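You operate a simulated robot arm through the tools that you are given. There is no shell and no other tool. Be economical: measure what you need, move in short steps, check, and stop when the job is done.

You are at the controls of a simulated robot arm. One attempt, no reset.

Task
Pile some things up. At the end: the teal controller from the top of the games table is on the top of the games cabinet; the yellow box marked warm bulbs from the top of the games table is on the top of the games cabinet, with the red tub marked salsa from there on top of it and the white bulb with a grey collar on top of that; whatever was shut is shut again. Leave all else as you found it, and nothing knocked over.
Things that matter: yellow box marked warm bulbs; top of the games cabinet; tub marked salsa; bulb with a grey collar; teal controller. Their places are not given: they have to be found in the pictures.

It is judged by the outcome, as a careful person would: the job done as asked, and still so three seconds after it is handed in. It fails if anything else is knocked over, pushed out of place, dropped, spilled or broken.

Robot
A 7-joint arm with a two-finger parallel gripper, fixed in place. Base frame: the origin is at the foot of the arm, x ahead of it, y to its left, z up; the work surface is at about z = 750. Lengths are in mm, angles in degrees, forces in N, time in s.
Its first joint turns from -166.0 to 166.0 degrees. Payload 4.4 kg.
The tool frame sits at the grasp point between the pads (the TCP): z along the fingers, y along the line on which they close. The tips reach 23 mm beyond it. The gripper opens to 94 mm. The fingers are 38 mm wide and 10 mm thick; the gripper's body (54 by 96 mm) begins 39 mm behind the TCP.
Orientation is told as [roll, pitch, yaw] about the base's x, y, z axes, in that order, counted from this pose: with the fingers straight down and closing along the base's y, the tool's x points along the base's -x, its y along +y and its z along -z.

Tools
- The arm moves only by the tool send_rows. Its argument "moves" is text: rows parted by semicolons, each of 7 numbers parted by spaces: the finger opening in mm, from 0 to 94, then the shift along the tool's x, y, z in mm, then the turn, a rotation vector about the tool's x, y, z in degrees. In form: grip x y z rx ry rz; .... A call has 1 to 20 rows; each row shifts and turns the commanded pose from where the row before left it, along the tool's axes as they then stand. Each row takes 0.2 s and may step no farther than 50 mm and 8.6 degrees from the row before; otherwise, or with a gripper value out of range, the whole call is refused. Where a pose cannot be reached the arm comes as near as it can. A force on the tool above 40 N (or 10 N above the force at the start of the call, whichever is more), or a blocked arm, ends the call early, and 0.2 s more pass. The fingers move at their own pace (about 72 mm/s each) and stop on an object; they squeeze with about 33 N. The grip force told is the motor's: it shows also when the fingers shut on nothing. Time passes only in rows, and 0.2 s behind the last, so rows that do not move let the fingers close. The reply holds the time, the measured pose of the TCP, the force on the tool along the base axes, the opening and the grip force, in the units named above and with some noise.
- Cameras (640 x 400 px; columns grow to the right, rows downward): "scene" is fixed at [50.4, -500.1, 1339.9]; the picture's right is [0.81, -0.59, 0.00], its down [-0.29, -0.40, -0.87] and it looks along [0.51, 0.70, -0.50] (base axes); focal length 312 px, centre (320, 200). "wrist" rides on the gripper at [-39, 0, -44] in the tool frame; the picture's right is [0.00, -1.00, 0.00], its down [0.97, 0.00, -0.24] and it looks along [0.24, 0.00, 0.97] (tool axes); focal length 218 px, centre (320, 200).
- get_image(camera): a new picture of that camera. It takes no simulated time.
- locate(camera, pixels): there is no depth. For up to 12 entries [column, row, z] of the newest picture of that camera ("zoom" is the newest enlarged one), the place [x, y] in the base frame at which the ray of that pixel passes the height z, good to about 2 mm. It takes no simulated time.
- zoom(camera, box): a new picture of the part [left, top, right, bottom] of that camera's present view, enlarged. It takes no simulated time.
- finish_job(): hands the job in; it is judged then, once.

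Keep the steps short. Do not move on a guess: measure, check each grasp and each placing, and mend mistakes. In all there are 80 turns and 46 pictures (those below and enlarged ones count). Leave the gripper open and the arm clear of the work at the hand-in unless told otherwise, and finish with a single line.

The tools are called as a command line: name --argument value ..., lists and objects as JSON in quotes. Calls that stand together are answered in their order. send_rows: Moves the arm, as the interface text tells. Its arguments: {"type":"object","properties":{"moves":{"type":"string"}},"required":["moves"]} The other tools are called the same way: get_image (camera) takes a picture; locate (camera, pixels) gives the place at which the rays of pixels pass given heights; zoom (camera, box) takes an enlarged picture of a part of a camera's view; finish_job () hands the job in.

At the start:

```text
time: 0.0
position: [760.6, 112.0, 1079.0]
orientation: [0.1, 0.0, 0.0]
ft_force: [-0.3, 0.3, -0.4]
width: 94.1
gripper_force: 0.1
```

scene: 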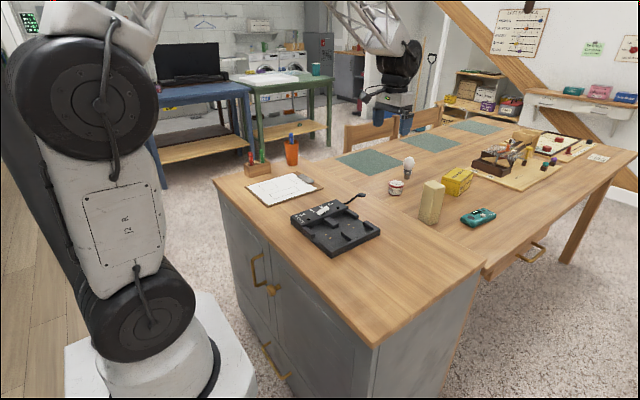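
wrist: 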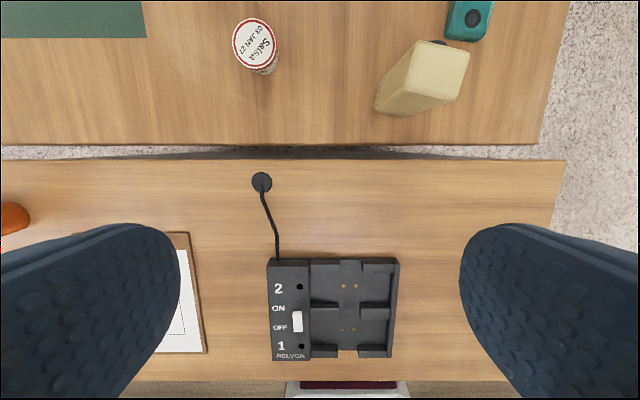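

I see the cabinet (near) with a dock and clipboard, and the table beyond a gap with the salsa tub, bulb, yellow box, cream block and teal controller. I'll zoom to see them better.

zoom --camera "scene" --box '[360, 130, 520, 240]'

zoom --camera "scene" --box '[210, 130, 500, 350]'

```text
3.64 times, centred on (440, 185) of scene
```

zoom: 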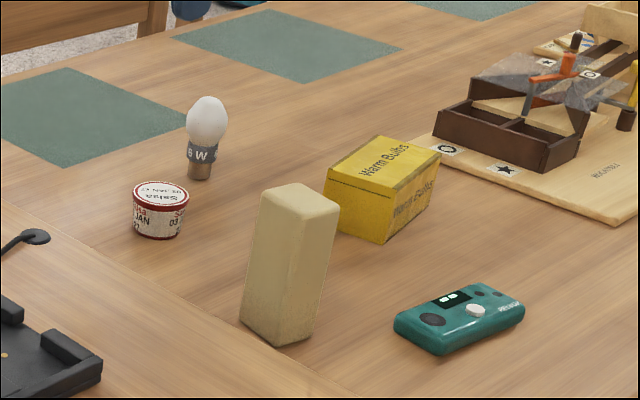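

```text
1.82 times, centred on (355, 240) of scene
```

zoom: 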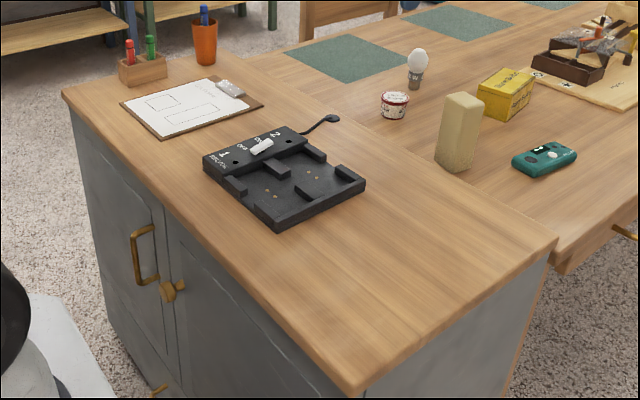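

Now measuring rough places at table height 750 from both cameras: tub base, block base, bulb foot, box corners, controller corners, and table edges.

locate --camera "scene" --pixels '[[396, 192, 750], [407, 178, 750], [428, 223, 750], [458, 196, 750], [444.5, 189, 750], [470, 188, 750], [478, 218, 750], [374, 347, 750], [487, 265, 750], [215, 180, 750], [388, 187, 800], [409, 158, 840]]'

locate --camera "wrist" --pixels '[[254, 42, 800], [254, 42, 790], [268, 74, 750], [300, 158, 750], [300, 147, 750], [565, 160, 750], [545, 146, 750], [378, 112, 750], [440, 70, 850], [267, 260, 770], [398, 358, 770], [320, 380, 750]]'

```text
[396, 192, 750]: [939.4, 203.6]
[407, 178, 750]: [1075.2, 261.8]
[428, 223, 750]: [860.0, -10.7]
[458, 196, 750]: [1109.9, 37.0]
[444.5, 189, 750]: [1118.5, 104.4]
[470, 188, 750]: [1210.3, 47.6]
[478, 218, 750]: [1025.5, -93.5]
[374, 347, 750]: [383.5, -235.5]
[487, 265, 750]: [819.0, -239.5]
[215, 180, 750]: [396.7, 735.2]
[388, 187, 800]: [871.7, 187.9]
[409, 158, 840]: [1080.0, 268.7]
```

```text
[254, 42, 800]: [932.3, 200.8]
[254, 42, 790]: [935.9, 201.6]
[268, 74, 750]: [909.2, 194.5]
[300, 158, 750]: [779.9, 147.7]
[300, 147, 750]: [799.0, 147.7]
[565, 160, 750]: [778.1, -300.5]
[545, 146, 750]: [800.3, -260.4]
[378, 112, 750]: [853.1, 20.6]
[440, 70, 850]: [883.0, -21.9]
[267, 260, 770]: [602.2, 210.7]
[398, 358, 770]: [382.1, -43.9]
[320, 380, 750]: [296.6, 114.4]
```

The tops may be at different heights, and the box and bulb look far off. I'll move ahead 120 mm at this height to look at the table with the wrist camera.

send_rows --moves "94 -40 0 0 0 0 0; 94 -40 0 0 0 0 0; 94 -40 0 0 0 0 0; 94 0 0 0 0 0 0"

get_image --camera "wrist"

```text
time: 1.0
position: [880.5, 114.5, 1078.1]
orientation: [0.1, -0.1, -0.1]
ft_force: [0.5, -0.1, 0.5]
width: 93.8
gripper_force: 0.1
```

```text
41 pictures are left
```

wrist: 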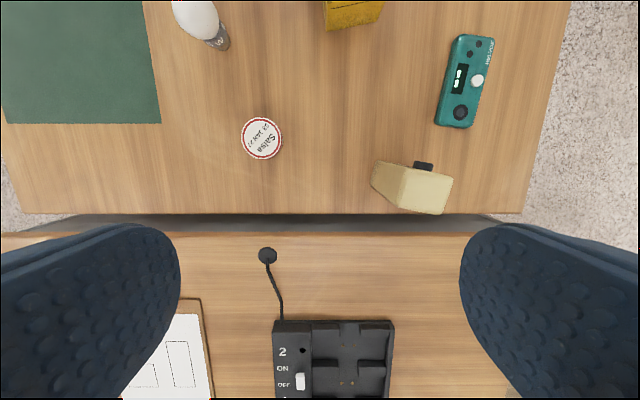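

Measuring again from here, to derive heights by parallax.

locate --camera "wrist" --pixels '[[300, 213, 750], [300, 231, 790], [262, 138, 790], [262, 138, 800], [220, 46, 755], [325, 30, 750], [381, 16, 750], [436, 124, 770], [467, 126, 770], [494, 38, 770], [522, 214, 750], [464, 36, 770]]'

locate --camera "scene" --pixels '[[396, 181, 790], [396, 181, 800], [462, 218, 770], [473, 227, 770], [488, 207, 770], [496, 214, 770], [406, 178, 755], [433, 184, 840], [487, 272, 740]]'

```text
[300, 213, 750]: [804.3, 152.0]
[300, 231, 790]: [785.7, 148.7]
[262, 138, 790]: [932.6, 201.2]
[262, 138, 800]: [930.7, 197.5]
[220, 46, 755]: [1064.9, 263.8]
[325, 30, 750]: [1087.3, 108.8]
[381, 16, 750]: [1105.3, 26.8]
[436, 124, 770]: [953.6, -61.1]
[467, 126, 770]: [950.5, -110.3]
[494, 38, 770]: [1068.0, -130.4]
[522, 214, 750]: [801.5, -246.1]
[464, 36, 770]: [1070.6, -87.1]
```

```text
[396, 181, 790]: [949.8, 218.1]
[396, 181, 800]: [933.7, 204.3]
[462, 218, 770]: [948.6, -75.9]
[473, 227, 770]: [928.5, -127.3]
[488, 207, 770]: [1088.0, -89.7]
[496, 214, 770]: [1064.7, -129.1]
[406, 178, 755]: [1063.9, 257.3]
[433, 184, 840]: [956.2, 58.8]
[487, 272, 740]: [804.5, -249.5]
```

Parallax tells: table top ≈ 750, tub top ≈ 800, cabinet top ≈ 790. Now I tilt the tool forward 43° (fingers toward +x), to see the box and bulb and to check the longer reach.

send_rows --moves "94 0 0 0 0 -8.5 0; 94 0 0 0 0 -8.5 0; 94 0 0 0 0 -8.5 0; 94 0 0 0 0 -8.5 0; 94 0 0 0 0 -8.5 0; 94 0 0 0 0 0 0"

get_image --camera "wrist"

```text
time: 2.4
position: [880.8, 113.2, 1078.0]
orientation: [0.0, -42.6, -0.1]
ft_force: [-0.3, 0.0, -0.2]
width: 94.1
gripper_force: 0.0
```

```text
40 pictures are left
```

wrist: 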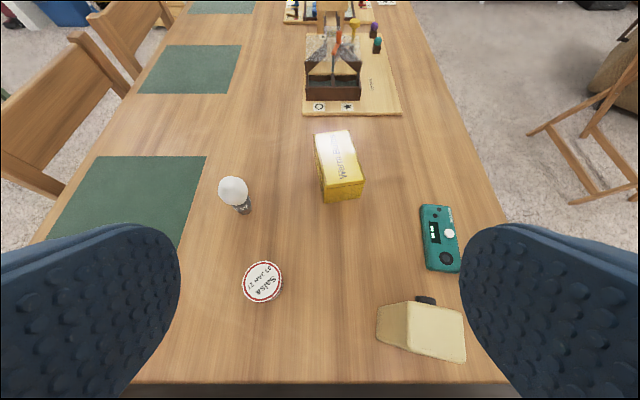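

A good view. Zooming on the box, bulb and tub.

zoom --camera "wrist" --box '[200, 110, 400, 235]'

zoom --camera "wrist" --box '[360, 190, 520, 290]'

locate --camera "wrist" --pixels '[[325, 202, 750], [362, 196, 750], [322, 187, 800], [364, 180, 800], [315, 135, 800], [348, 130, 800], [244, 213, 750], [262, 282, 800], [427, 268, 770], [460, 271, 770], [450, 207, 770], [421, 206, 770]]'

```text
3.20 times, centred on (300, 172) of wrist
```

zoom: 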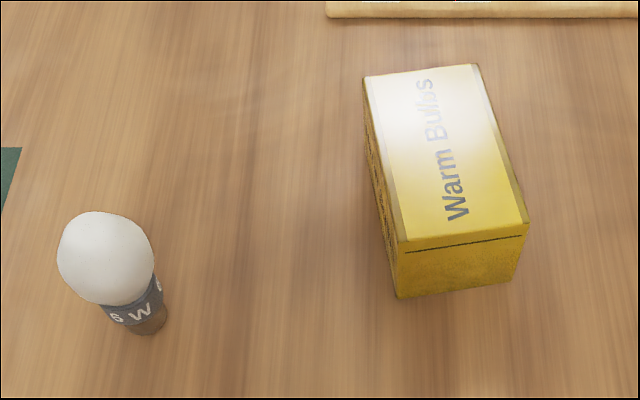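

```text
4.00 times, centred on (440, 240) of wrist
```

zoom: 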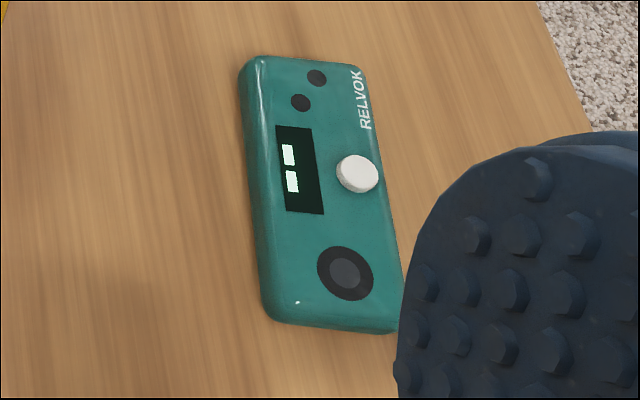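

```text
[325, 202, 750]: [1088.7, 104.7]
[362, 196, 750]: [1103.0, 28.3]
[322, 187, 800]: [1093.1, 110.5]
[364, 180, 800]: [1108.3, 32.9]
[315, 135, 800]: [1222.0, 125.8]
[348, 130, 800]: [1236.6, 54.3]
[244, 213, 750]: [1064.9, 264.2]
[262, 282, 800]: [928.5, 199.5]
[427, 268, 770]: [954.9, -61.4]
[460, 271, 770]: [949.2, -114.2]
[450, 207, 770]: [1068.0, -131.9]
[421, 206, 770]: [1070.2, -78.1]
```

Box: about 78 wide × 130 long, yaw ≈ +8°, centre ≈ (1163, 80), top ≈ 803. It is beyond the straight-down reach, so I test reach with the tilted tool by moving to about (1150, 80, 900), above it.

send_rows --moves "94 -9.7 -4.1 39.1 0 0 0; 94 -9.7 -4.1 39.1 0 0 0; 94 -9.7 -4.1 39.1 0 0 0; 94 -9.7 -4.1 39.1 0 0 0; 94 -9.7 -4.1 39.1 0 0 0; 94 -9.7 -4.1 39.1 0 0 0; 94 -9.7 -4.1 39.1 0 0 0; 94 -9.7 -4.1 39.1 0 0 0; 94 0 0 0 0 0 0"

get_image --camera "wrist"

```text
time: 4.4
position: [1150.1, 80.7, 899.5]
orientation: [0.0, -42.5, -0.1]
ft_force: [0.6, 0.3, 0.3]
width: 93.9
gripper_force: 0.0
```

```text
37 pictures are left
```

wrist: 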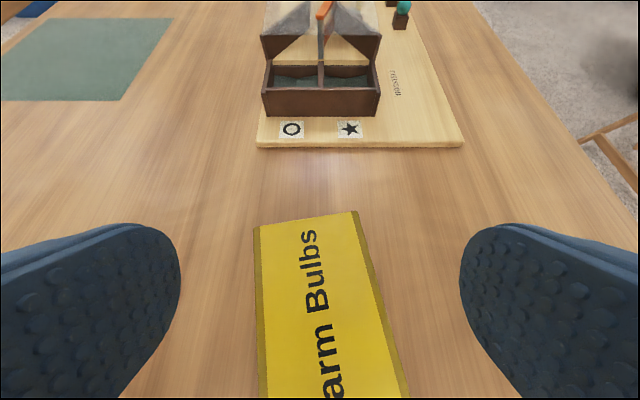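

Reached exactly. Measuring the box's top edges from close up.

locate --camera "wrist" --pixels '[[253, 228, 803], [356, 211, 803], [259, 396, 803], [408, 397, 803], [380, 300, 803], [256, 310, 803]]'

```text
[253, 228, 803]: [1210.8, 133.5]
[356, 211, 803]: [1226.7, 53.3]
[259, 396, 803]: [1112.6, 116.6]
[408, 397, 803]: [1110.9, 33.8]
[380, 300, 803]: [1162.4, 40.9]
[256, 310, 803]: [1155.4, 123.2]
```

The box yaw is ≈ 9.7°, top ≈ 810, width ≈ 78. I turn the tool to that yaw and try a smaller tilt (28°), still above the box.

send_rows --moves "94 0 0 0 -3.28 0 -3.57; 94 0 0 0 -3.28 0 -3.57; 94 0 0 0 0 7.2 0; 94 0 0 0 0 7.2 0; 94 0 0 0 0 0 0"

get_image --camera "wrist"

```text
time: 5.6
position: [1149.7, 80.0, 900.5]
orientation: [0.1, -28.0, 9.6]
ft_force: [0.0, -0.1, -0.5]
width: 94.0
gripper_force: 0.1
```

```text
36 pictures are left
```

wrist: 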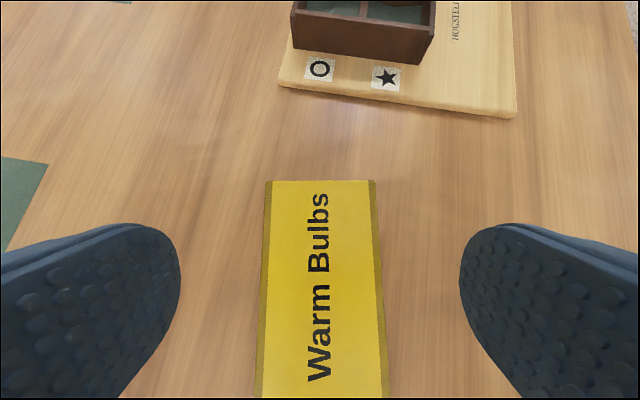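

Aligned and centred (edges at 266–376 at the far end, 256–389 near). Checking the far edge's place for the height.

locate --camera "wrist" --pixels '[[321, 180, 803], [321, 180, 815], [261, 300, 810], [383, 300, 810], [322, 300, 810]]'

```text
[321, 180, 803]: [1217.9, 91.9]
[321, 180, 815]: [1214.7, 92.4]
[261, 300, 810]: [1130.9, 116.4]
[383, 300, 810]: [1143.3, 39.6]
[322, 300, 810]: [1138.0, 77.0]
```

Descending 103 mm straight down, to TCP z ≈ 797, with the fingers astride the box.

send_rows --moves "94 12.08 0 22.74 0 0 0; 94 12.08 0 22.74 0 0 0; 94 12.08 0 22.74 0 0 0; 94 12.08 0 22.74 0 0 0; 94 0 0 0 0 0 0"

get_image --camera "wrist"

zoom --camera "scene" --box '[380, 100, 540, 240]'

```text
time: 6.8
position: [1150.2, 80.0, 796.2]
orientation: [0.1, -28.1, 9.7]
ft_force: [0.3, -0.1, 0.1]
width: 94.2
gripper_force: 0.0
```

```text
35 pictures are left
```

wrist: 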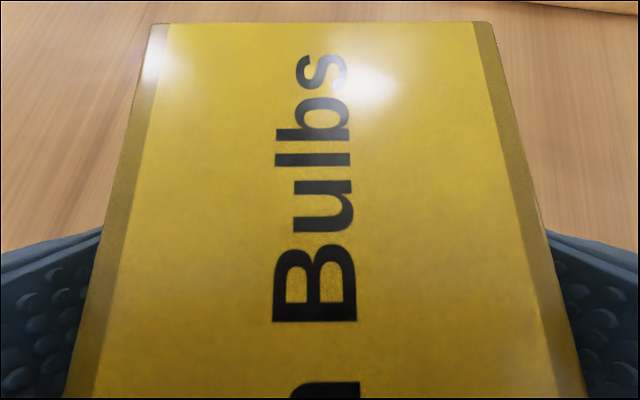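

```text
2.86 times, centred on (460, 170) of scene
```

zoom: 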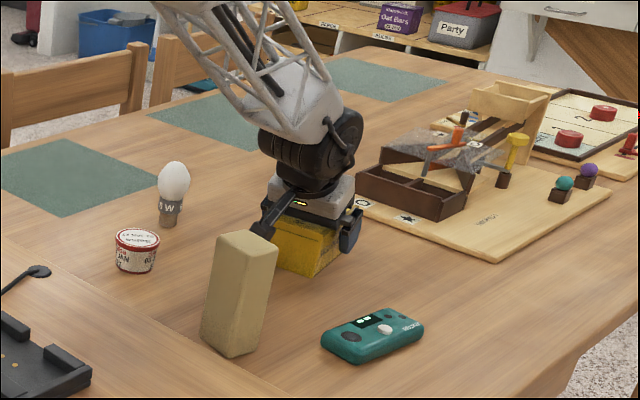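

Astride, no contact. Closing.

send_rows --moves "70 0 0 0 0 0 0; 70 0 0 0 0 0 0; 70 0 0 0 0 0 0; 70 0 0 0 0 0 0"

```text
time: 7.8
position: [1149.3, 80.9, 796.8]
orientation: [0.0, -28.1, 9.6]
ft_force: [-0.1, 1.2, 0.4]
width: 74.6
gripper_force: 33.1
```

Held: width 74.6, 33 N. Lifting 152 mm.

send_rows --moves "60 -5 0 -9 0 0 0; 60 -16.7 0 -31.5 0 0 0; 60 -16.7 0 -31.5 0 0 0; 60 -16.7 0 -31.5 0 0 0; 60 -16.7 0 -31.5 0 0 0; 60 0 0 0 0 0 0"

get_image --camera "scene"

```text
time: 9.2
position: [1148.8, 80.3, 949.3]
orientation: [0.0, -28.1, 9.7]
ft_force: [-0.8, -0.5, -1.2]
width: 74.8
gripper_force: 33.0
```

```text
33 pictures are left
```

scene: 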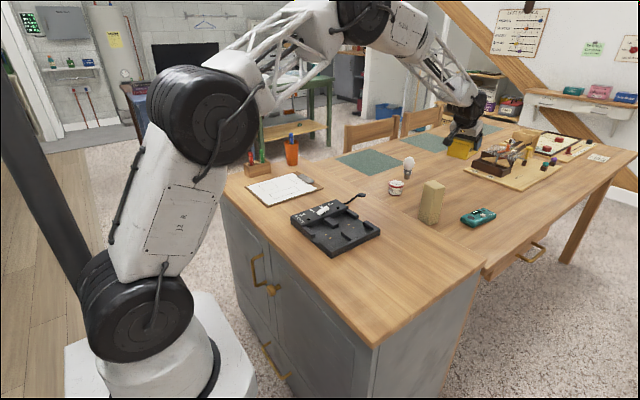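

Lifted. Now measuring free space on the cabinet (z 790): dock corners (381,236), (331,256), disc (362,195), cabinet corners (374,347), (487,265).

locate --camera "scene" --pixels '[[381, 236, 795], [331, 257, 795], [362, 195, 795], [374, 347, 790], [487, 265, 790], [291, 222, 795], [440, 265, 790], [437, 193, 857], [443, 192, 857], [421, 186, 857]]'

```text
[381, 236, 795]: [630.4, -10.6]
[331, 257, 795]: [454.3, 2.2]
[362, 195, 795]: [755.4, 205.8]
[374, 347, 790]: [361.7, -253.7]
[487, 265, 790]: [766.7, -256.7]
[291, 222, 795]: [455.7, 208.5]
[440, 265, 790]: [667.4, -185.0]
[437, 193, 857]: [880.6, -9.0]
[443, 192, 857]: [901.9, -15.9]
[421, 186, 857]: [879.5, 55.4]
```

Free area: x 365–770, y −250…−20, right of the dock. Carrying the box level at this height to above (660, −140).

send_rows --moves "60 38.2 -11.2 -20.3 0 0 0; 60 38.2 -11.2 -20.3 0 0 0; 60 38.2 -11.2 -20.3 0 0 0; 60 38.2 -11.2 -20.3 0 0 0; 60 38.2 -11.2 -20.3 0 0 0; 60 38.2 -11.2 -20.3 0 0 0; 60 38.2 -11.2 -20.3 0 0 0; 60 38.2 -11.2 -20.3 0 0 0; 60 38.2 -11.2 -20.3 0 0 0; 60 38.2 -11.2 -20.3 0 0 0; 60 38.2 -11.2 -20.3 0 0 0; 60 38.2 -11.2 -20.3 0 0 0; 60 0 0 0 0 0 0"

get_image --camera "scene"

```text
time: 12.0
position: [658.9, -140.9, 948.8]
orientation: [0.0, -28.1, 9.6]
ft_force: [-0.3, -0.3, -1.7]
width: 74.5
gripper_force: 33.0
```

```text
32 pictures are left
```

scene: 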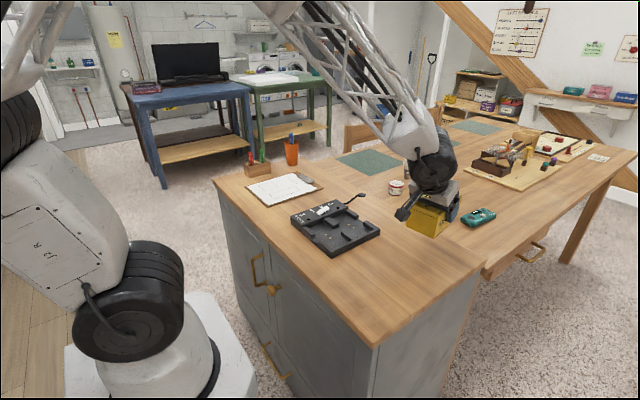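

Descending 95 mm, to about 15 mm above the surface.

send_rows --moves "60 14.9 0 28 0 0 0; 60 14.9 0 28 0 0 0; 60 14.9 0 28 0 0 0; 60 0 0 0 0 0 0"

zoom --camera "scene" --box '[350, 150, 510, 300]'

```text
time: 13.0
position: [658.8, -141.6, 850.7]
orientation: [0.0, -28.1, 9.6]
ft_force: [0.4, -0.2, -0.7]
width: 74.8
gripper_force: 32.9
```

```text
2.67 times, centred on (430, 225) of scene
```

zoom: 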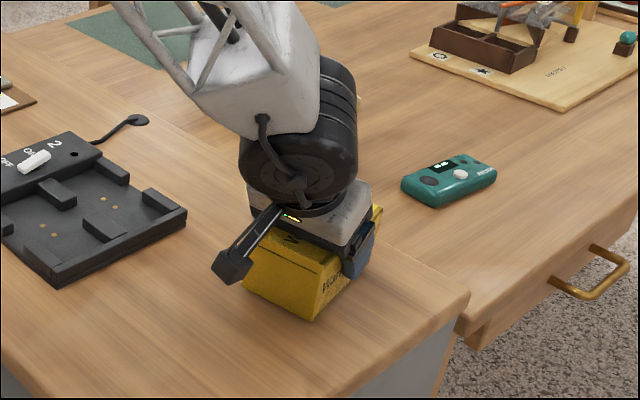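

Lowering in 2.5 mm steps until contact (force stop will end it).

send_rows --moves "60 1.17 0 2.2 0 0 0; 60 1.17 0 2.2 0 0 0; 60 1.17 0 2.2 0 0 0; 60 1.17 0 2.2 0 0 0; 60 0 0 0 0 0 0"

```text
time: 14.2
position: [660.6, -140.2, 845.4]
orientation: [-0.1, -28.3, 9.7]
ft_force: [-5.7, -4.9, 37.2]
width: 74.8
gripper_force: 33.0
```

Contact (37 N) with TCP z ≈ 845. I ease off 4 mm, then check the force before opening.

send_rows --moves "60 -1.7 0 -3.2 0 0 0; 60 0 0 0 0 0 0"

```text
time: 14.8
position: [659.1, -139.3, 847.0]
orientation: [0.2, -27.9, 9.6]
ft_force: [0.1, 0.4, 0.7]
width: 74.7
gripper_force: 32.6
```

send_rows --moves "60 0.5 0 0.9 0 0 0; 60 0 0 0 0 0 0; 94 0 0 0 0 0 0; 94 0 0 0 0 0 0; 94 0 0 0 0 0 0"

get_image --camera "wrist"

```text
time: 16.0
position: [659.6, -139.7, 846.5]
orientation: [0.0, -28.1, 9.7]
ft_force: [0.0, -0.5, -0.1]
width: 94.1
gripper_force: 0.1
```

```text
30 pictures are left
```

wrist: 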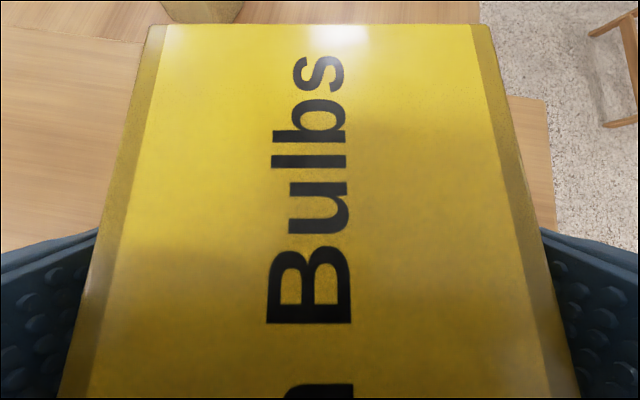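

Released. Rising 160 mm, then turning upright with yaw 0.

send_rows --moves "94 -9.4 0 -17.7 0 0 0; 94 -18.8 0 -35.3 0 0 0; 94 -18.8 0 -35.3 0 0 0; 94 -18.8 0 -35.3 0 0 0; 94 -14 0 -26.5 0 0 0; 94 0 0 0 0 7 0; 94 0 0 0 0 7 0; 94 0 0 0 0 7 0; 94 0 0 0 0 7.1 0; 94 0 0 0 0 0 4.85; 94 0 0 0 0 0 4.85; 94 0 0 0 0 0 0"

get_image --camera "wrist"

get_image --camera "scene"

```text
time: 18.6
position: [660.5, -139.8, 1016.9]
orientation: [-0.1, 0.0, -0.1]
ft_force: [-0.2, -0.1, 0.4]
width: 93.8
gripper_force: 0.1
```

```text
29 pictures are left
```

wrist: 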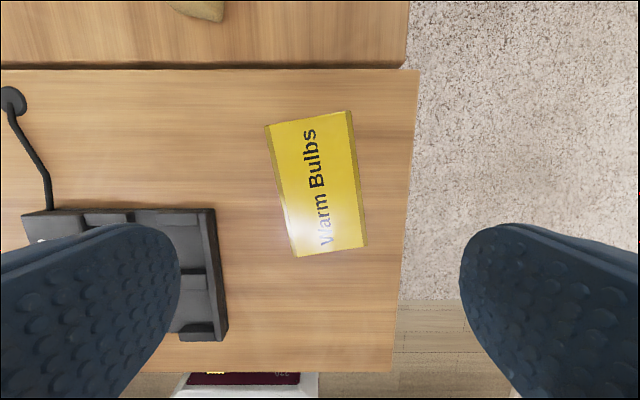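

```text
28 pictures are left
```

scene: 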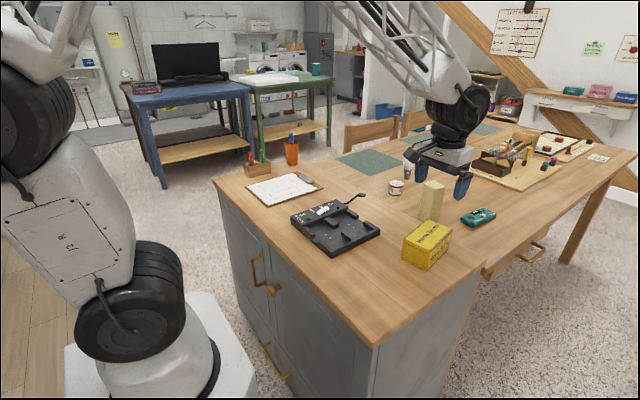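

Box is set. Locating its top corners from both cameras to fix its centre and height.

locate --camera "wrist" --pixels '[[265, 126, 855], [350, 111, 855], [367, 246, 855], [297, 257, 855], [395, 373, 797], [418, 70, 797]]'

locate --camera "scene" --pixels '[[402, 239, 855], [431, 254, 855], [453, 230, 855], [424, 219, 855], [402, 259, 797], [430, 270, 797], [452, 247, 797], [374, 347, 797], [487, 265, 797]]'

```text
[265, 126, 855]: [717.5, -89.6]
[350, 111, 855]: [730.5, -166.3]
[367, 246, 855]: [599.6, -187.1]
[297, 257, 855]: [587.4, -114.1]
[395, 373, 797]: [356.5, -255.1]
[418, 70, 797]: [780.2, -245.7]
```

```text
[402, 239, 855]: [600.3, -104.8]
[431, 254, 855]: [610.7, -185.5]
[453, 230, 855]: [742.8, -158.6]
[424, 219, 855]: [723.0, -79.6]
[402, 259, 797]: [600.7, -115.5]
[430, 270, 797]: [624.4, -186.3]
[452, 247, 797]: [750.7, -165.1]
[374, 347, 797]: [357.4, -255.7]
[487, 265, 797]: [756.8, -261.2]
```

Box centre (659, −139), top ≈ 862, yaw 9.7°. Next the tub at ≈ (930, 199): moving above it at safe height, then to z ≈ 950.

send_rows --moves "94 -27 33.9 0 0 0 0; 94 -27 33.9 0 0 0 0; 94 -27 33.9 0 0 0 0; 94 -27 33.9 0 0 0 0; 94 -27 33.9 0 0 0 0; 94 -27 33.9 0 0 0 0; 94 -27 33.9 0 0 0 0; 94 -27 33.9 0 0 0 0; 94 -27 33.9 0 0 0 0; 94 -27 33.9 0 0 0 0; 94 0 0 35 0 0 0; 94 0 0 35 0 0 0; 94 0 0 0 0 0 0"

get_image --camera "wrist"

```text
time: 21.4
position: [928.1, 200.6, 944.9]
orientation: [0.0, 0.0, -0.1]
ft_force: [-0.2, -0.8, -0.2]
width: 93.8
gripper_force: 0.0
```

```text
27 pictures are left
```

wrist: 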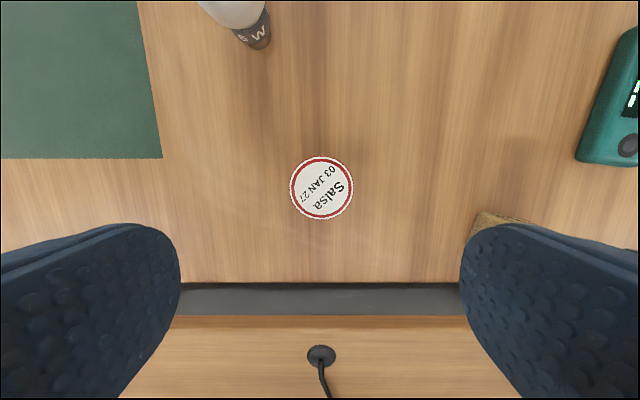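

locate --camera "wrist" --pixels '[[321, 187, 800], [290, 187, 800], [354, 187, 800], [321, 156, 800], [321, 220, 800], [258, 46, 752], [262, 28, 780], [470, 240, 750]]'

```text
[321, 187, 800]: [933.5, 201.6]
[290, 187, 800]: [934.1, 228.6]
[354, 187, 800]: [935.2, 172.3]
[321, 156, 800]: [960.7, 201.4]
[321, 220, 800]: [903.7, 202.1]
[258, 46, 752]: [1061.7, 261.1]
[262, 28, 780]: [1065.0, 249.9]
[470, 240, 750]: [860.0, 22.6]
```

Tub centre (933, 201), diameter 56. Shift +5 x and descend to z ≈ 781, then close.

send_rows --moves "94 -5 0.5 0 0 0 0; 94 0 0 40 0 0 0; 94 0 0 40 0 0 0; 94 0 0 40 0 0 0; 94 0 0 30 0 0 0; 94 0 0 14 0 0 0; 94 0 0 0 0 0 0"

get_image --camera "wrist"

```text
time: 23.0
position: [934.6, 199.7, 784.1]
orientation: [0.0, 0.0, 0.0]
ft_force: [0.5, -0.3, -0.2]
width: 94.0
gripper_force: 0.1
```

```text
26 pictures are left
```

wrist: 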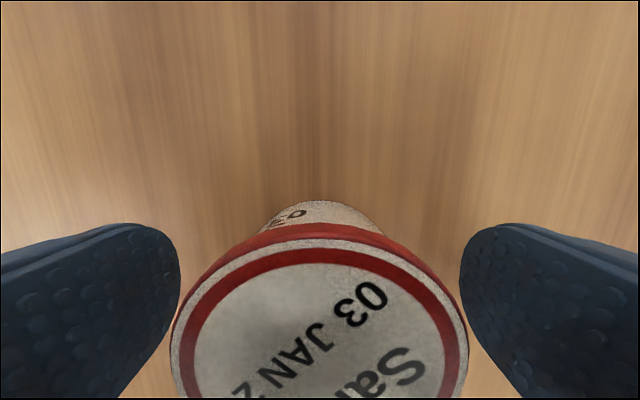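

Tub is centred between the pads. Closing and lifting 20 mm first.

send_rows --moves "40 0 0 0 0 0 0; 40 0 0 0 0 0 0; 40 0 0 0 0 0 0; 40 0 0 0 0 0 0; 40 0 0 -10 0 0 0; 40 0 0 -10 0 0 0; 40 0 0 0 0 0 0"

zoom --camera "scene" --box '[350, 130, 450, 210]'

```text
time: 24.6
position: [936.6, 199.8, 803.7]
orientation: [0.0, 0.0, 0.0]
ft_force: [0.8, -0.8, -1.0]
width: 58.3
gripper_force: 33.0
```

```text
5.00 times, centred on (400, 170) of scene
```

zoom: 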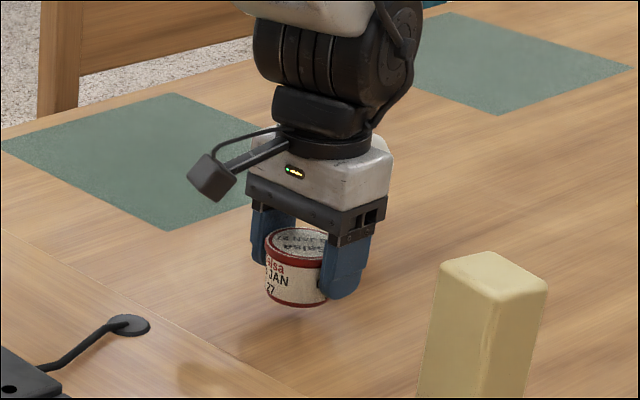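

Held level. Lifting to z ≈ 1000 and carrying to above the box at (660, −139).

send_rows --moves "40 0 0 -39 0 0 0; 40 0 0 -39 0 0 0; 40 0 0 -39 0 0 0; 40 0 0 -39 0 0 0; 40 0 0 -39 0 0 0; 40 27.7 -33.9 0 0 0 0; 40 27.7 -33.9 0 0 0 0; 40 27.7 -33.9 0 0 0 0; 40 27.7 -33.9 0 0 0 0; 40 27.7 -33.9 0 0 0 0; 40 27.7 -33.9 0 0 0 0; 40 27.7 -33.9 0 0 0 0; 40 27.7 -33.9 0 0 0 0; 40 27.7 -33.9 0 0 0 0; 40 27.7 -33.9 0 0 0 0; 40 0 0 0 0 0 0"

get_image --camera "wrist"

```text
time: 28.0
position: [657.8, -141.2, 996.6]
orientation: [0.0, 0.1, -0.2]
ft_force: [-0.7, -0.9, -1.2]
width: 58.0
gripper_force: 33.0
```

```text
24 pictures are left
```

wrist: 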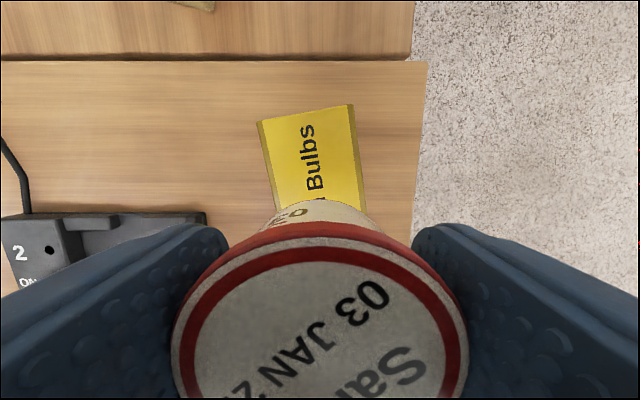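

Descending 84 mm, then in 2 mm steps to contact (expected near TCP z ≈ 896).

send_rows --moves "40 0 2 30 0 0 0; 40 0 0 30 0 0 0; 40 0 0 24 0 0 0; 40 0 0 0 0 0 0; 40 0 0 3 0 0 0; 40 0 0 3 0 0 0; 40 0 0 2 0 0 0; 40 0 0 2 0 0 0; 40 0 0 0 0 0 0"

```text
time: 30.0
position: [657.4, -137.5, 902.6]
orientation: [0.0, 0.0, -0.1]
ft_force: [-0.7, 0.1, -0.8]
width: 58.1
gripper_force: 33.1
```

send_rows --moves "40 0 0 2 0 0 0; 40 0 0 2 0 0 0; 40 0 0 1.5 0 0 0; 40 0 0 1.5 0 0 0; 40 0 0 1.5 0 0 0; 40 0 0 1.5 0 0 0; 40 0 0 1.5 0 0 0; 40 0 0 0 0 0 0"

```text
time: 31.0
position: [659.1, -137.8, 900.6]
orientation: [-0.1, -0.3, 0.0]
ft_force: [-0.2, -0.9, 7.3]
width: 58.4
gripper_force: 32.8
stopped in row 4: the force on the tool passed its limit (the readings are from after the stop); the commanded pose is now the measured one
```

Contact at z ≈ 900.6 with a light press. Opening the fingers.

send_rows --moves "40 0 0 0 0 0 0; 94 0 0 0 0 0 0; 94 0 0 0 0 0 0; 94 0 0 0 0 0 0; 94 0 0 0 0 0 0"

zoom --camera "scene" --box '[370, 150, 500, 290]'

```text
time: 32.2
position: [658.2, -137.7, 900.2]
orientation: [0.0, -0.1, 0.0]
ft_force: [-0.1, -0.1, -0.3]
width: 93.9
gripper_force: 0.0
```

```text
2.86 times, centred on (435, 220) of scene
```

zoom: 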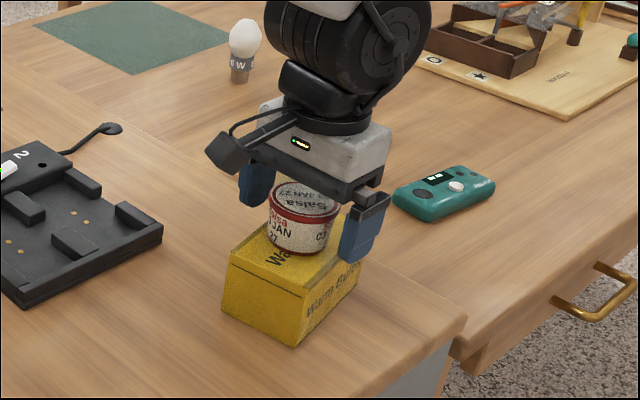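

Tub stands on the box. Rising 160 mm and viewing.

send_rows --moves "94 0 0 -20 0 0 0; 94 0 0 -35 0 0 0; 94 0 0 -35 0 0 0; 94 0 0 -35 0 0 0; 94 0 0 -35 0 0 0; 94 0 0 0 0 0 0"

get_image --camera "wrist"

```text
time: 33.6
position: [658.8, -136.4, 1058.2]
orientation: [-0.1, -0.1, -0.1]
ft_force: [-0.1, 0.0, 0.3]
width: 94.1
gripper_force: 0.1
```

```text
22 pictures are left
```

wrist: 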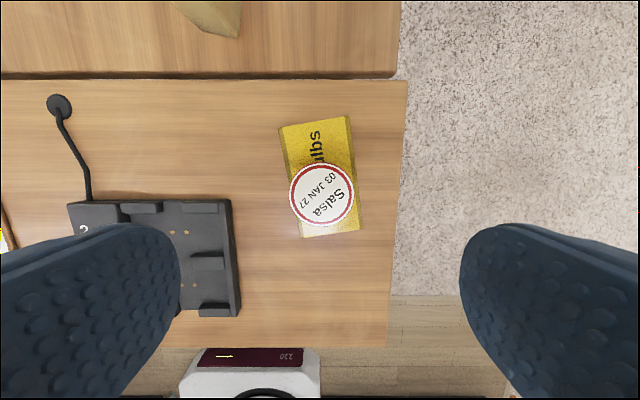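

Locating the tub's lid centre at z 916, and moving on to look at the bulb from (960, 258) with a 28° tilt.

locate --camera "wrist" --pixels '[[322, 195, 916], [289, 195, 916], [355, 195, 916], [322, 162, 916], [322, 228, 916]]'

send_rows --moves "94 -30 39 0 0 0 0; 94 -30 39 0 0 0 0; 94 -30 39 0 0 0 0; 94 -30 39 0 0 0 0; 94 -30 39 0 0 0 0; 94 -30 39 0 0 0 0; 94 -30 39 0 0 0 0; 94 -30 39 0 0 0 0; 94 -30 39 0 0 0 0; 94 -30 39 0 0 0 0; 94 0 0 0 0 -7 0; 94 0 0 0 0 -7 0; 94 0 0 0 0 -7 0; 94 0 0 0 0 -7 0; 94 0 0 40 0 0 0; 94 0 0 40 0 0 0; 94 0 0 0 0 0 0"

get_image --camera "wrist"

```text
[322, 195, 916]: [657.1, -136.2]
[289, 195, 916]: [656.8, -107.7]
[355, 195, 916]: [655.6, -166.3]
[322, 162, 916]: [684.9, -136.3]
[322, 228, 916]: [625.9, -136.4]
```

```text
time: 37.2
position: [995.9, 251.4, 987.6]
orientation: [0.0, -28.1, 0.0]
ft_force: [-0.2, -0.5, -0.5]
width: 93.9
gripper_force: 0.1
```

```text
21 pictures are left
```

wrist: 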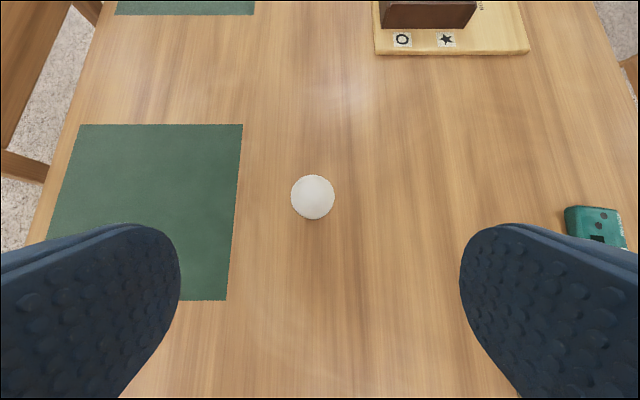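

The bulb is ahead: globe ≈ 44 mm wide, standing ~98 mm tall (top ≈ 847). I'll grip it at the globe's widest part (z ≈ 822) so it hangs upright. Locating its globe centre.

locate --camera "wrist" --pixels '[[313, 197, 824], [291, 197, 824], [335, 197, 824], [313, 175, 824], [313, 219, 824]]'

```text
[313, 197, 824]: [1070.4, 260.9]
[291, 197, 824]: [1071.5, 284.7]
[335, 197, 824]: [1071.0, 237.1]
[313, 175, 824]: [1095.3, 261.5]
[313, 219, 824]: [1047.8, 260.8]
```

Moving above the globe centre (1070, 261), then straight down to z ≈ 822.

send_rows --moves "94 -19.15 4.8 42.8 0 0 0; 94 -19.15 4.8 42.8 0 0 0; 94 12.7 0 23.85 0 0 0; 94 12.7 0 23.85 0 0 0; 94 12.7 0 23.85 0 0 0; 94 0 0 0 0 0 0"

get_image --camera "wrist"

```text
time: 38.6
position: [1070.6, 261.2, 852.9]
orientation: [-0.2, -28.1, 0.0]
ft_force: [0.6, 0.1, -0.2]
width: 94.3
gripper_force: 0.1
```

```text
20 pictures are left
```

wrist: 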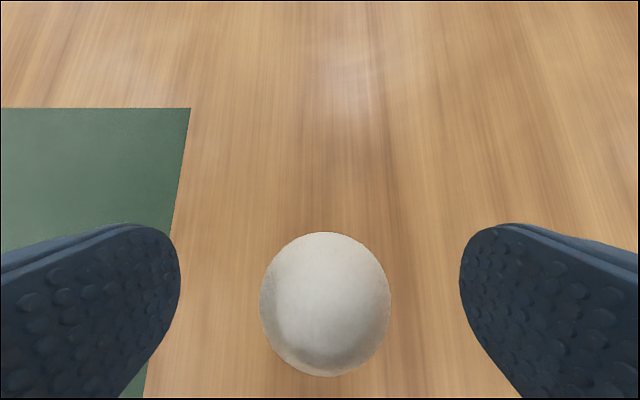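

locate --camera "wrist" --pixels '[[325, 304, 824], [325, 232, 824], [325, 377, 824], [325, 232, 815], [260, 304, 824], [391, 304, 824]]'

zoom --camera "scene" --box '[370, 120, 450, 190]'

```text
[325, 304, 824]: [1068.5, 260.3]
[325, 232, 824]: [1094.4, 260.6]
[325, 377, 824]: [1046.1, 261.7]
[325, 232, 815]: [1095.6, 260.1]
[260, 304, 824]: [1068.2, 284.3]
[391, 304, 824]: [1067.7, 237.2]
```

```text
5.71 times, centred on (410, 155) of scene
```

zoom: 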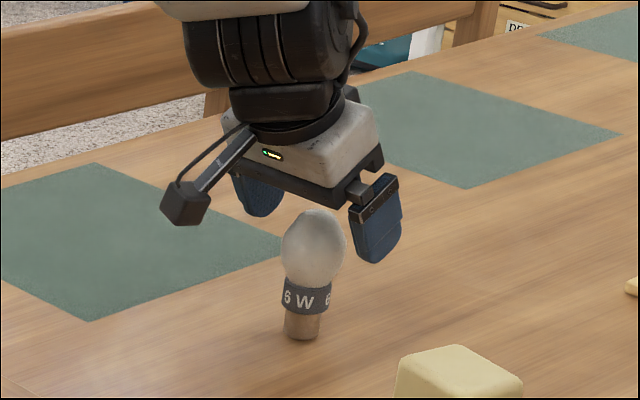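

Confirmed at (1069, 261). Down 31 mm, then close and look.

send_rows --moves "94 7.3 0 13.7 0 0 0; 94 7.3 0 13.7 0 0 0; 94 0 0 0 0 0 0; 30 0 0 0 0 0 0; 30 0 0 0 0 0 0; 30 0 0 0 0 0 0; 30 0 0 0 0 0 0; 30 0 0 0 0 0 0"

zoom --camera "scene" --box '[370, 120, 450, 190]'

```text
time: 40.4
position: [1072.9, 261.9, 820.2]
orientation: [0.0, -28.2, 0.0]
ft_force: [-0.2, -0.3, 0.1]
width: 44.5
gripper_force: 32.9
```

```text
5.71 times, centred on (410, 155) of scene
```

zoom: 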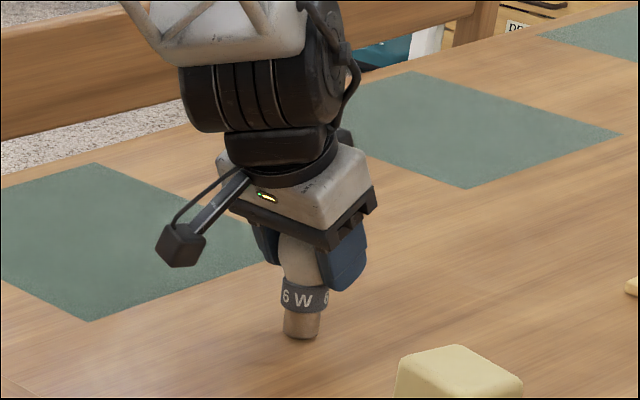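

Gripped at 44.5 mm. Lifting a little, then 220 mm in all, and checking that it hangs upright.

send_rows --moves "30 -4.7 0 -8.8 0 0 0; 30 -9.4 0 -17.7 0 0 0; 30 -18 0 -33.9 0 0 0; 30 -18 0 -33.9 0 0 0; 30 -18 0 -33.9 0 0 0; 30 -18 0 -33.9 0 0 0; 30 -17 0 -32 0 0 0; 30 0 0 0 0 0 0"

zoom --camera "scene" --box '[380, 70, 460, 130]'

```text
time: 42.2
position: [1070.8, 262.4, 1040.6]
orientation: [-0.1, -28.2, 0.0]
ft_force: [0.3, 0.0, -1.1]
width: 44.5
gripper_force: 32.6
```

```text
6.67 times, centred on (420, 100) of scene
```

zoom: 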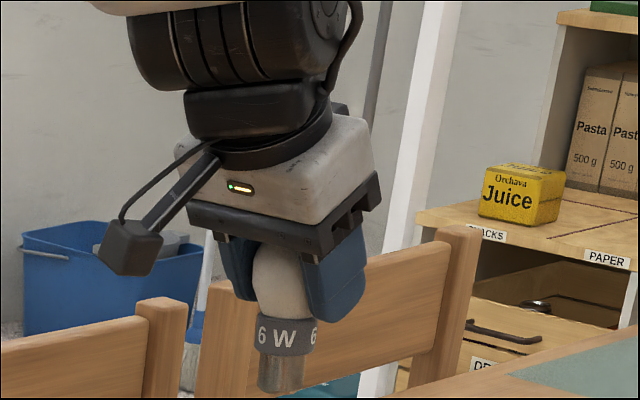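

It hangs upright. Carrying to above the tub (658, −136.5) at this height; bulb foot ≈ 968, lid ≈ 916.

send_rows --moves "30 28 -30.7 -14.95 0 0 0; 30 28 -30.7 -14.95 0 0 0; 30 28 -30.7 -14.95 0 0 0; 30 28 -30.7 -14.95 0 0 0; 30 28 -30.7 -14.95 0 0 0; 30 28 -30.7 -14.95 0 0 0; 30 28 -30.7 -14.95 0 0 0; 30 28 -30.7 -14.95 0 0 0; 30 28 -30.7 -14.95 0 0 0; 30 28 -30.7 -14.95 0 0 0; 30 28 -30.7 -14.95 0 0 0; 30 28 -30.7 -14.95 0 0 0; 30 28 -30.7 -14.95 0 0 0; 30 0 0 0 0 0 0; 30 0 0 0 0 0 0"

zoom --camera "scene" --box '[370, 130, 490, 280]'

get_image --camera "wrist"

```text
time: 45.4
position: [660.1, -137.5, 1038.3]
orientation: [0.0, -28.2, 0.1]
ft_force: [-0.5, -0.6, -1.1]
width: 44.6
gripper_force: 33.5
```

```text
2.67 times, centred on (430, 205) of scene
```

zoom: 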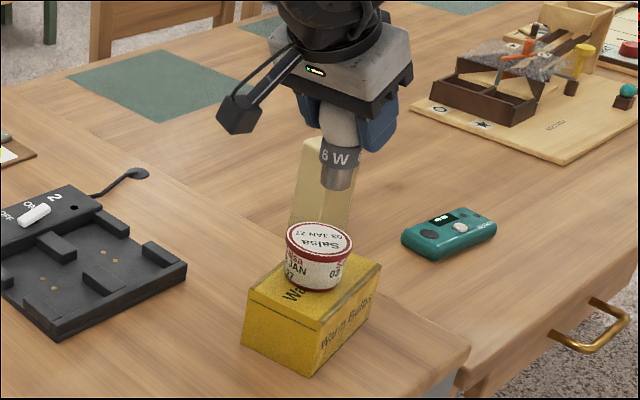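

```text
15 pictures are left
```

wrist: 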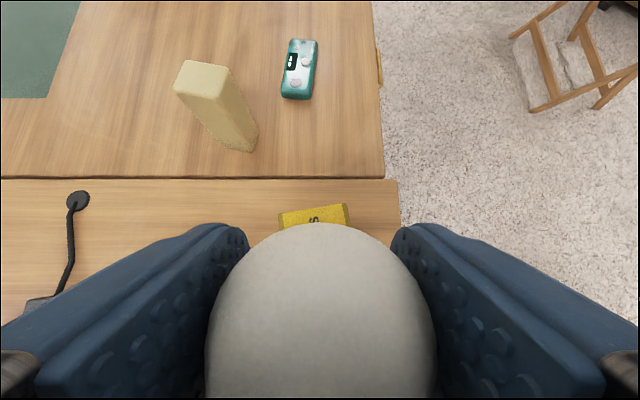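

Checking the alignment: foot centre (337,180) at z≈967 and lid centre (319,240) at z≈916 in the enlarged picture.

locate --camera "zoom" --pixels '[[337, 181, 966], [337, 181, 970], [319, 240, 912], [319, 240, 916], [319, 240, 920], [285, 240, 916], [353, 240, 916]]'

```text
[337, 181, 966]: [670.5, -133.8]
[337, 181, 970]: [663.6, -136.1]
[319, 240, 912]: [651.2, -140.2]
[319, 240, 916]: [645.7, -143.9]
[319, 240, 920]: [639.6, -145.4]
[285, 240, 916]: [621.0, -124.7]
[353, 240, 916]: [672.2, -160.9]
```

Alignment agrees within a few mm. Shift −2 mm in x and descend 38 mm, then 1.5 mm steps to contact.

send_rows --moves "30 1.8 0.5 -0.9 0 0 0; 30 9 0 16.8 0 0 0; 30 9 0 16.8 0 0 0; 30 0 0 0 0 0 0; 30 0.7 0 1.32 0 0 0; 30 0.7 0 1.32 0 0 0; 30 0.7 0 1.32 0 0 0; 30 0.7 0 1.32 0 0 0; 30 0 0 0 0 0 0"

```text
time: 47.4
position: [655.4, -137.6, 994.1]
orientation: [0.0, -28.2, 0.0]
ft_force: [0.2, -0.6, 0.1]
width: 44.7
gripper_force: 32.8
```

send_rows --moves "30 0.7 0 1.32 0 0 0; 30 0.7 0 1.32 0 0 0; 30 0.5 0 0.9 0 0 0; 30 0.5 0 0.9 0 0 0; 30 0.5 0 0.9 0 0 0; 30 0.5 0 0.9 0 0 0; 30 0 0 0 0 0 0"

zoom --camera "scene" --box '[390, 150, 490, 240]'

```text
time: 49.0
position: [655.0, -136.3, 987.9]
orientation: [0.0, -28.1, 0.0]
ft_force: [0.7, -0.3, -1.2]
width: 44.6
gripper_force: 33.1
```

```text
4.44 times, centred on (440, 195) of scene
```

zoom: 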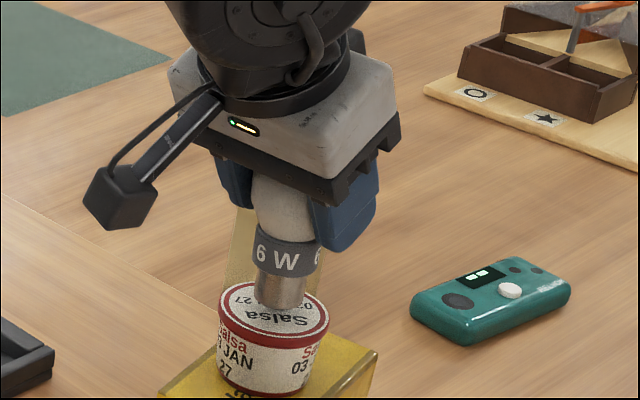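

The foot is just above the lid, about 3 mm to the right of its centre; I correct by (−2, +2) and go on down in 1 mm steps.

send_rows --moves "30 1.76 2 -0.94 0 0 0; 30 0.47 0 0.88 0 0 0; 30 0.47 0 0.88 0 0 0; 30 0.47 0 0.88 0 0 0; 30 0.47 0 0.88 0 0 0; 30 0 0 0 0 0 0"

```text
time: 50.4
position: [652.9, -134.1, 983.9]
orientation: [0.0, -28.2, -0.1]
ft_force: [-0.4, -0.2, 0.0]
width: 44.4
gripper_force: 32.9
```

send_rows --moves "30 0.47 0 0.88 0 0 0; 30 0 0 0 0 0 0; 30 0.47 0 0.88 0 0 0; 30 0 0 0 0 0 0; 30 0.47 0 0.88 0 0 0; 30 0 0 0 0 0 0"

zoom --camera "scene" --box '[400, 180, 460, 240]'

```text
time: 51.8
position: [653.8, -134.0, 981.6]
orientation: [-0.2, -28.3, 0.0]
ft_force: [-0.2, -0.6, 12.3]
width: 44.4
gripper_force: 33.3
```

```text
6.67 times, centred on (430, 210) of scene
```

zoom: 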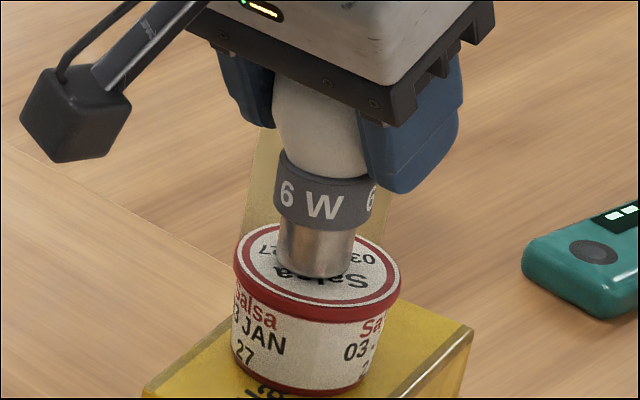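

Contact (12 N), foot well centred on the lid. Relieving 0.8 mm, reading the force.

send_rows --moves "30 -0.33 0 -0.62 0 0 0; 30 0 0 0 0 0 0; 30 0 0 0 0 0 0"

```text
time: 52.6
position: [654.0, -134.3, 982.0]
orientation: [-0.1, -28.2, 0.0]
ft_force: [-0.2, -0.8, 13.8]
width: 44.7
gripper_force: 33.0
```

send_rows --moves "30 -0.4 0 -0.75 0 0 0; 30 0 0 0 0 0 0; 30 0 0 0 0 0 0"

```text
time: 53.4
position: [653.2, -134.6, 982.0]
orientation: [0.0, -28.2, 0.0]
ft_force: [-0.5, -1.2, 1.8]
width: 44.4
gripper_force: 33.4
```

Only 1.8 N left: resting. Opening in small steps.

send_rows --moves "46 0 0 0 0 0 0; 50 0 0 0 0 0 0; 60 0 0 0 0 0 0; 80 0 0 0 0 0 0; 94 0 0 0 0 0 0; 94 0 0 0 0 0 0"

zoom --camera "scene" --box '[390, 150, 490, 280]'

```text
time: 54.8
position: [655.0, -134.7, 980.8]
orientation: [0.1, -28.2, 0.1]
ft_force: [1.0, -0.3, -0.3]
width: 94.0
gripper_force: 0.1
```

```text
3.08 times, centred on (440, 215) of scene
```

zoom: 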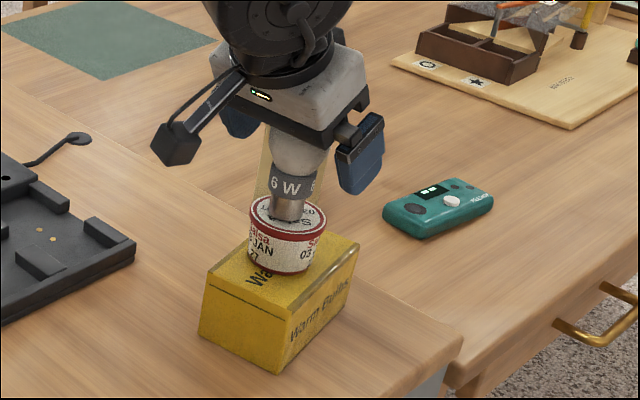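

The stack stands. Rising straight up 130 mm, then over to the controller at ≈ (1010, −97), tilt to 14°, yaw −9.8°, and down to z ≈ 920.

send_rows --moves "94 -7.6 0 -14.3 0 0 0; 94 -15.3 0 -28.6 0 0 0; 94 -19 0 -35.5 0 0 0; 94 -19 0 -35.5 0 0 0; 94 -34.9 4.2 18.6 0 0 0; 94 -34.9 4.2 18.6 0 0 0; 94 -34.9 4.2 18.6 0 0 0; 94 -34.9 4.2 18.6 0 0 0; 94 -34.9 4.2 18.6 0 0 0; 94 -34.9 4.2 18.6 0 0 0; 94 -34.9 4.2 18.6 0 0 0; 94 -34.9 4.2 18.6 0 0 0; 94 -34.9 4.2 18.6 0 0 0; 94 0 0 0 0 7 0; 94 0 0 0 0 7 0; 94 0 0 0 1.19 0 4.75; 94 0 0 0 1.19 0 4.75; 94 0 0 0 0 0 0"

get_image --camera "scene"

```text
time: 58.6
position: [1008.8, -97.3, 1111.2]
orientation: [-0.1, -14.1, -9.9]
ft_force: [-0.5, -0.2, 0.3]
width: 94.0
gripper_force: 0.1
```

```text
11 pictures are left
```

scene: 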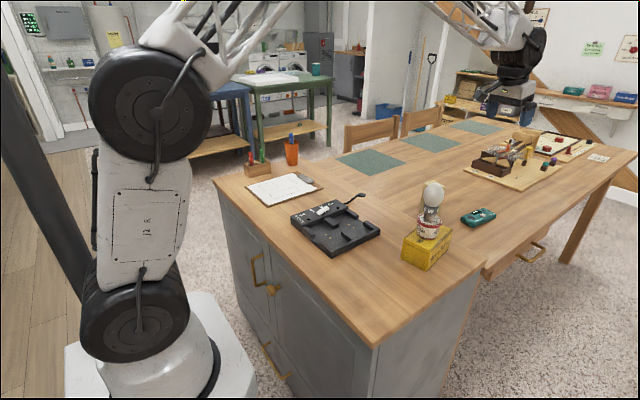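

Stack stands firmly. Descending 200 mm over the controller and looking.

send_rows --moves "94 9.7 0 38.8 0 0 0; 94 9.7 0 38.8 0 0 0; 94 9.7 0 38.8 0 0 0; 94 9.7 0 38.8 0 0 0; 94 9.7 0 38.8 0 0 0; 94 0 0 0 0 0 0"

get_image --camera "wrist"

```text
time: 60.0
position: [1008.2, -96.3, 909.6]
orientation: [0.0, -14.2, -9.8]
ft_force: [-0.1, -0.5, 0.6]
width: 93.8
gripper_force: 0.0
```

```text
10 pictures are left
```

wrist: 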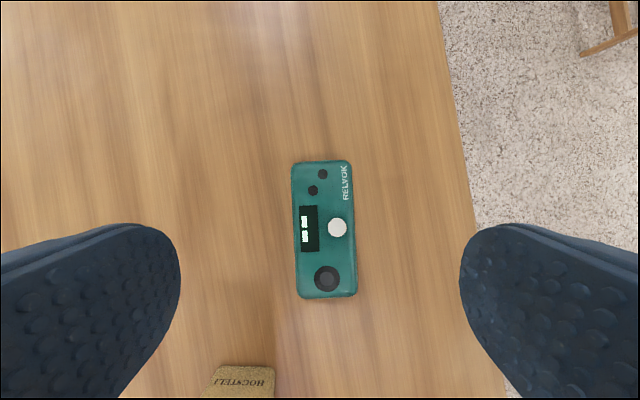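

locate --camera "wrist" --pixels '[[292, 163, 772], [352, 160, 772], [299, 297, 772], [357, 295, 772], [325, 229, 772], [275, 366, 850], [270, 398, 850], [275, 366, 750]]'

```text
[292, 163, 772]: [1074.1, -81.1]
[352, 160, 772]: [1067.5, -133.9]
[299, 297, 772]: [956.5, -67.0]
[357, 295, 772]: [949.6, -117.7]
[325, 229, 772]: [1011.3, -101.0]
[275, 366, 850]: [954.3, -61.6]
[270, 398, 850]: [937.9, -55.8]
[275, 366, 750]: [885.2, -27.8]
```

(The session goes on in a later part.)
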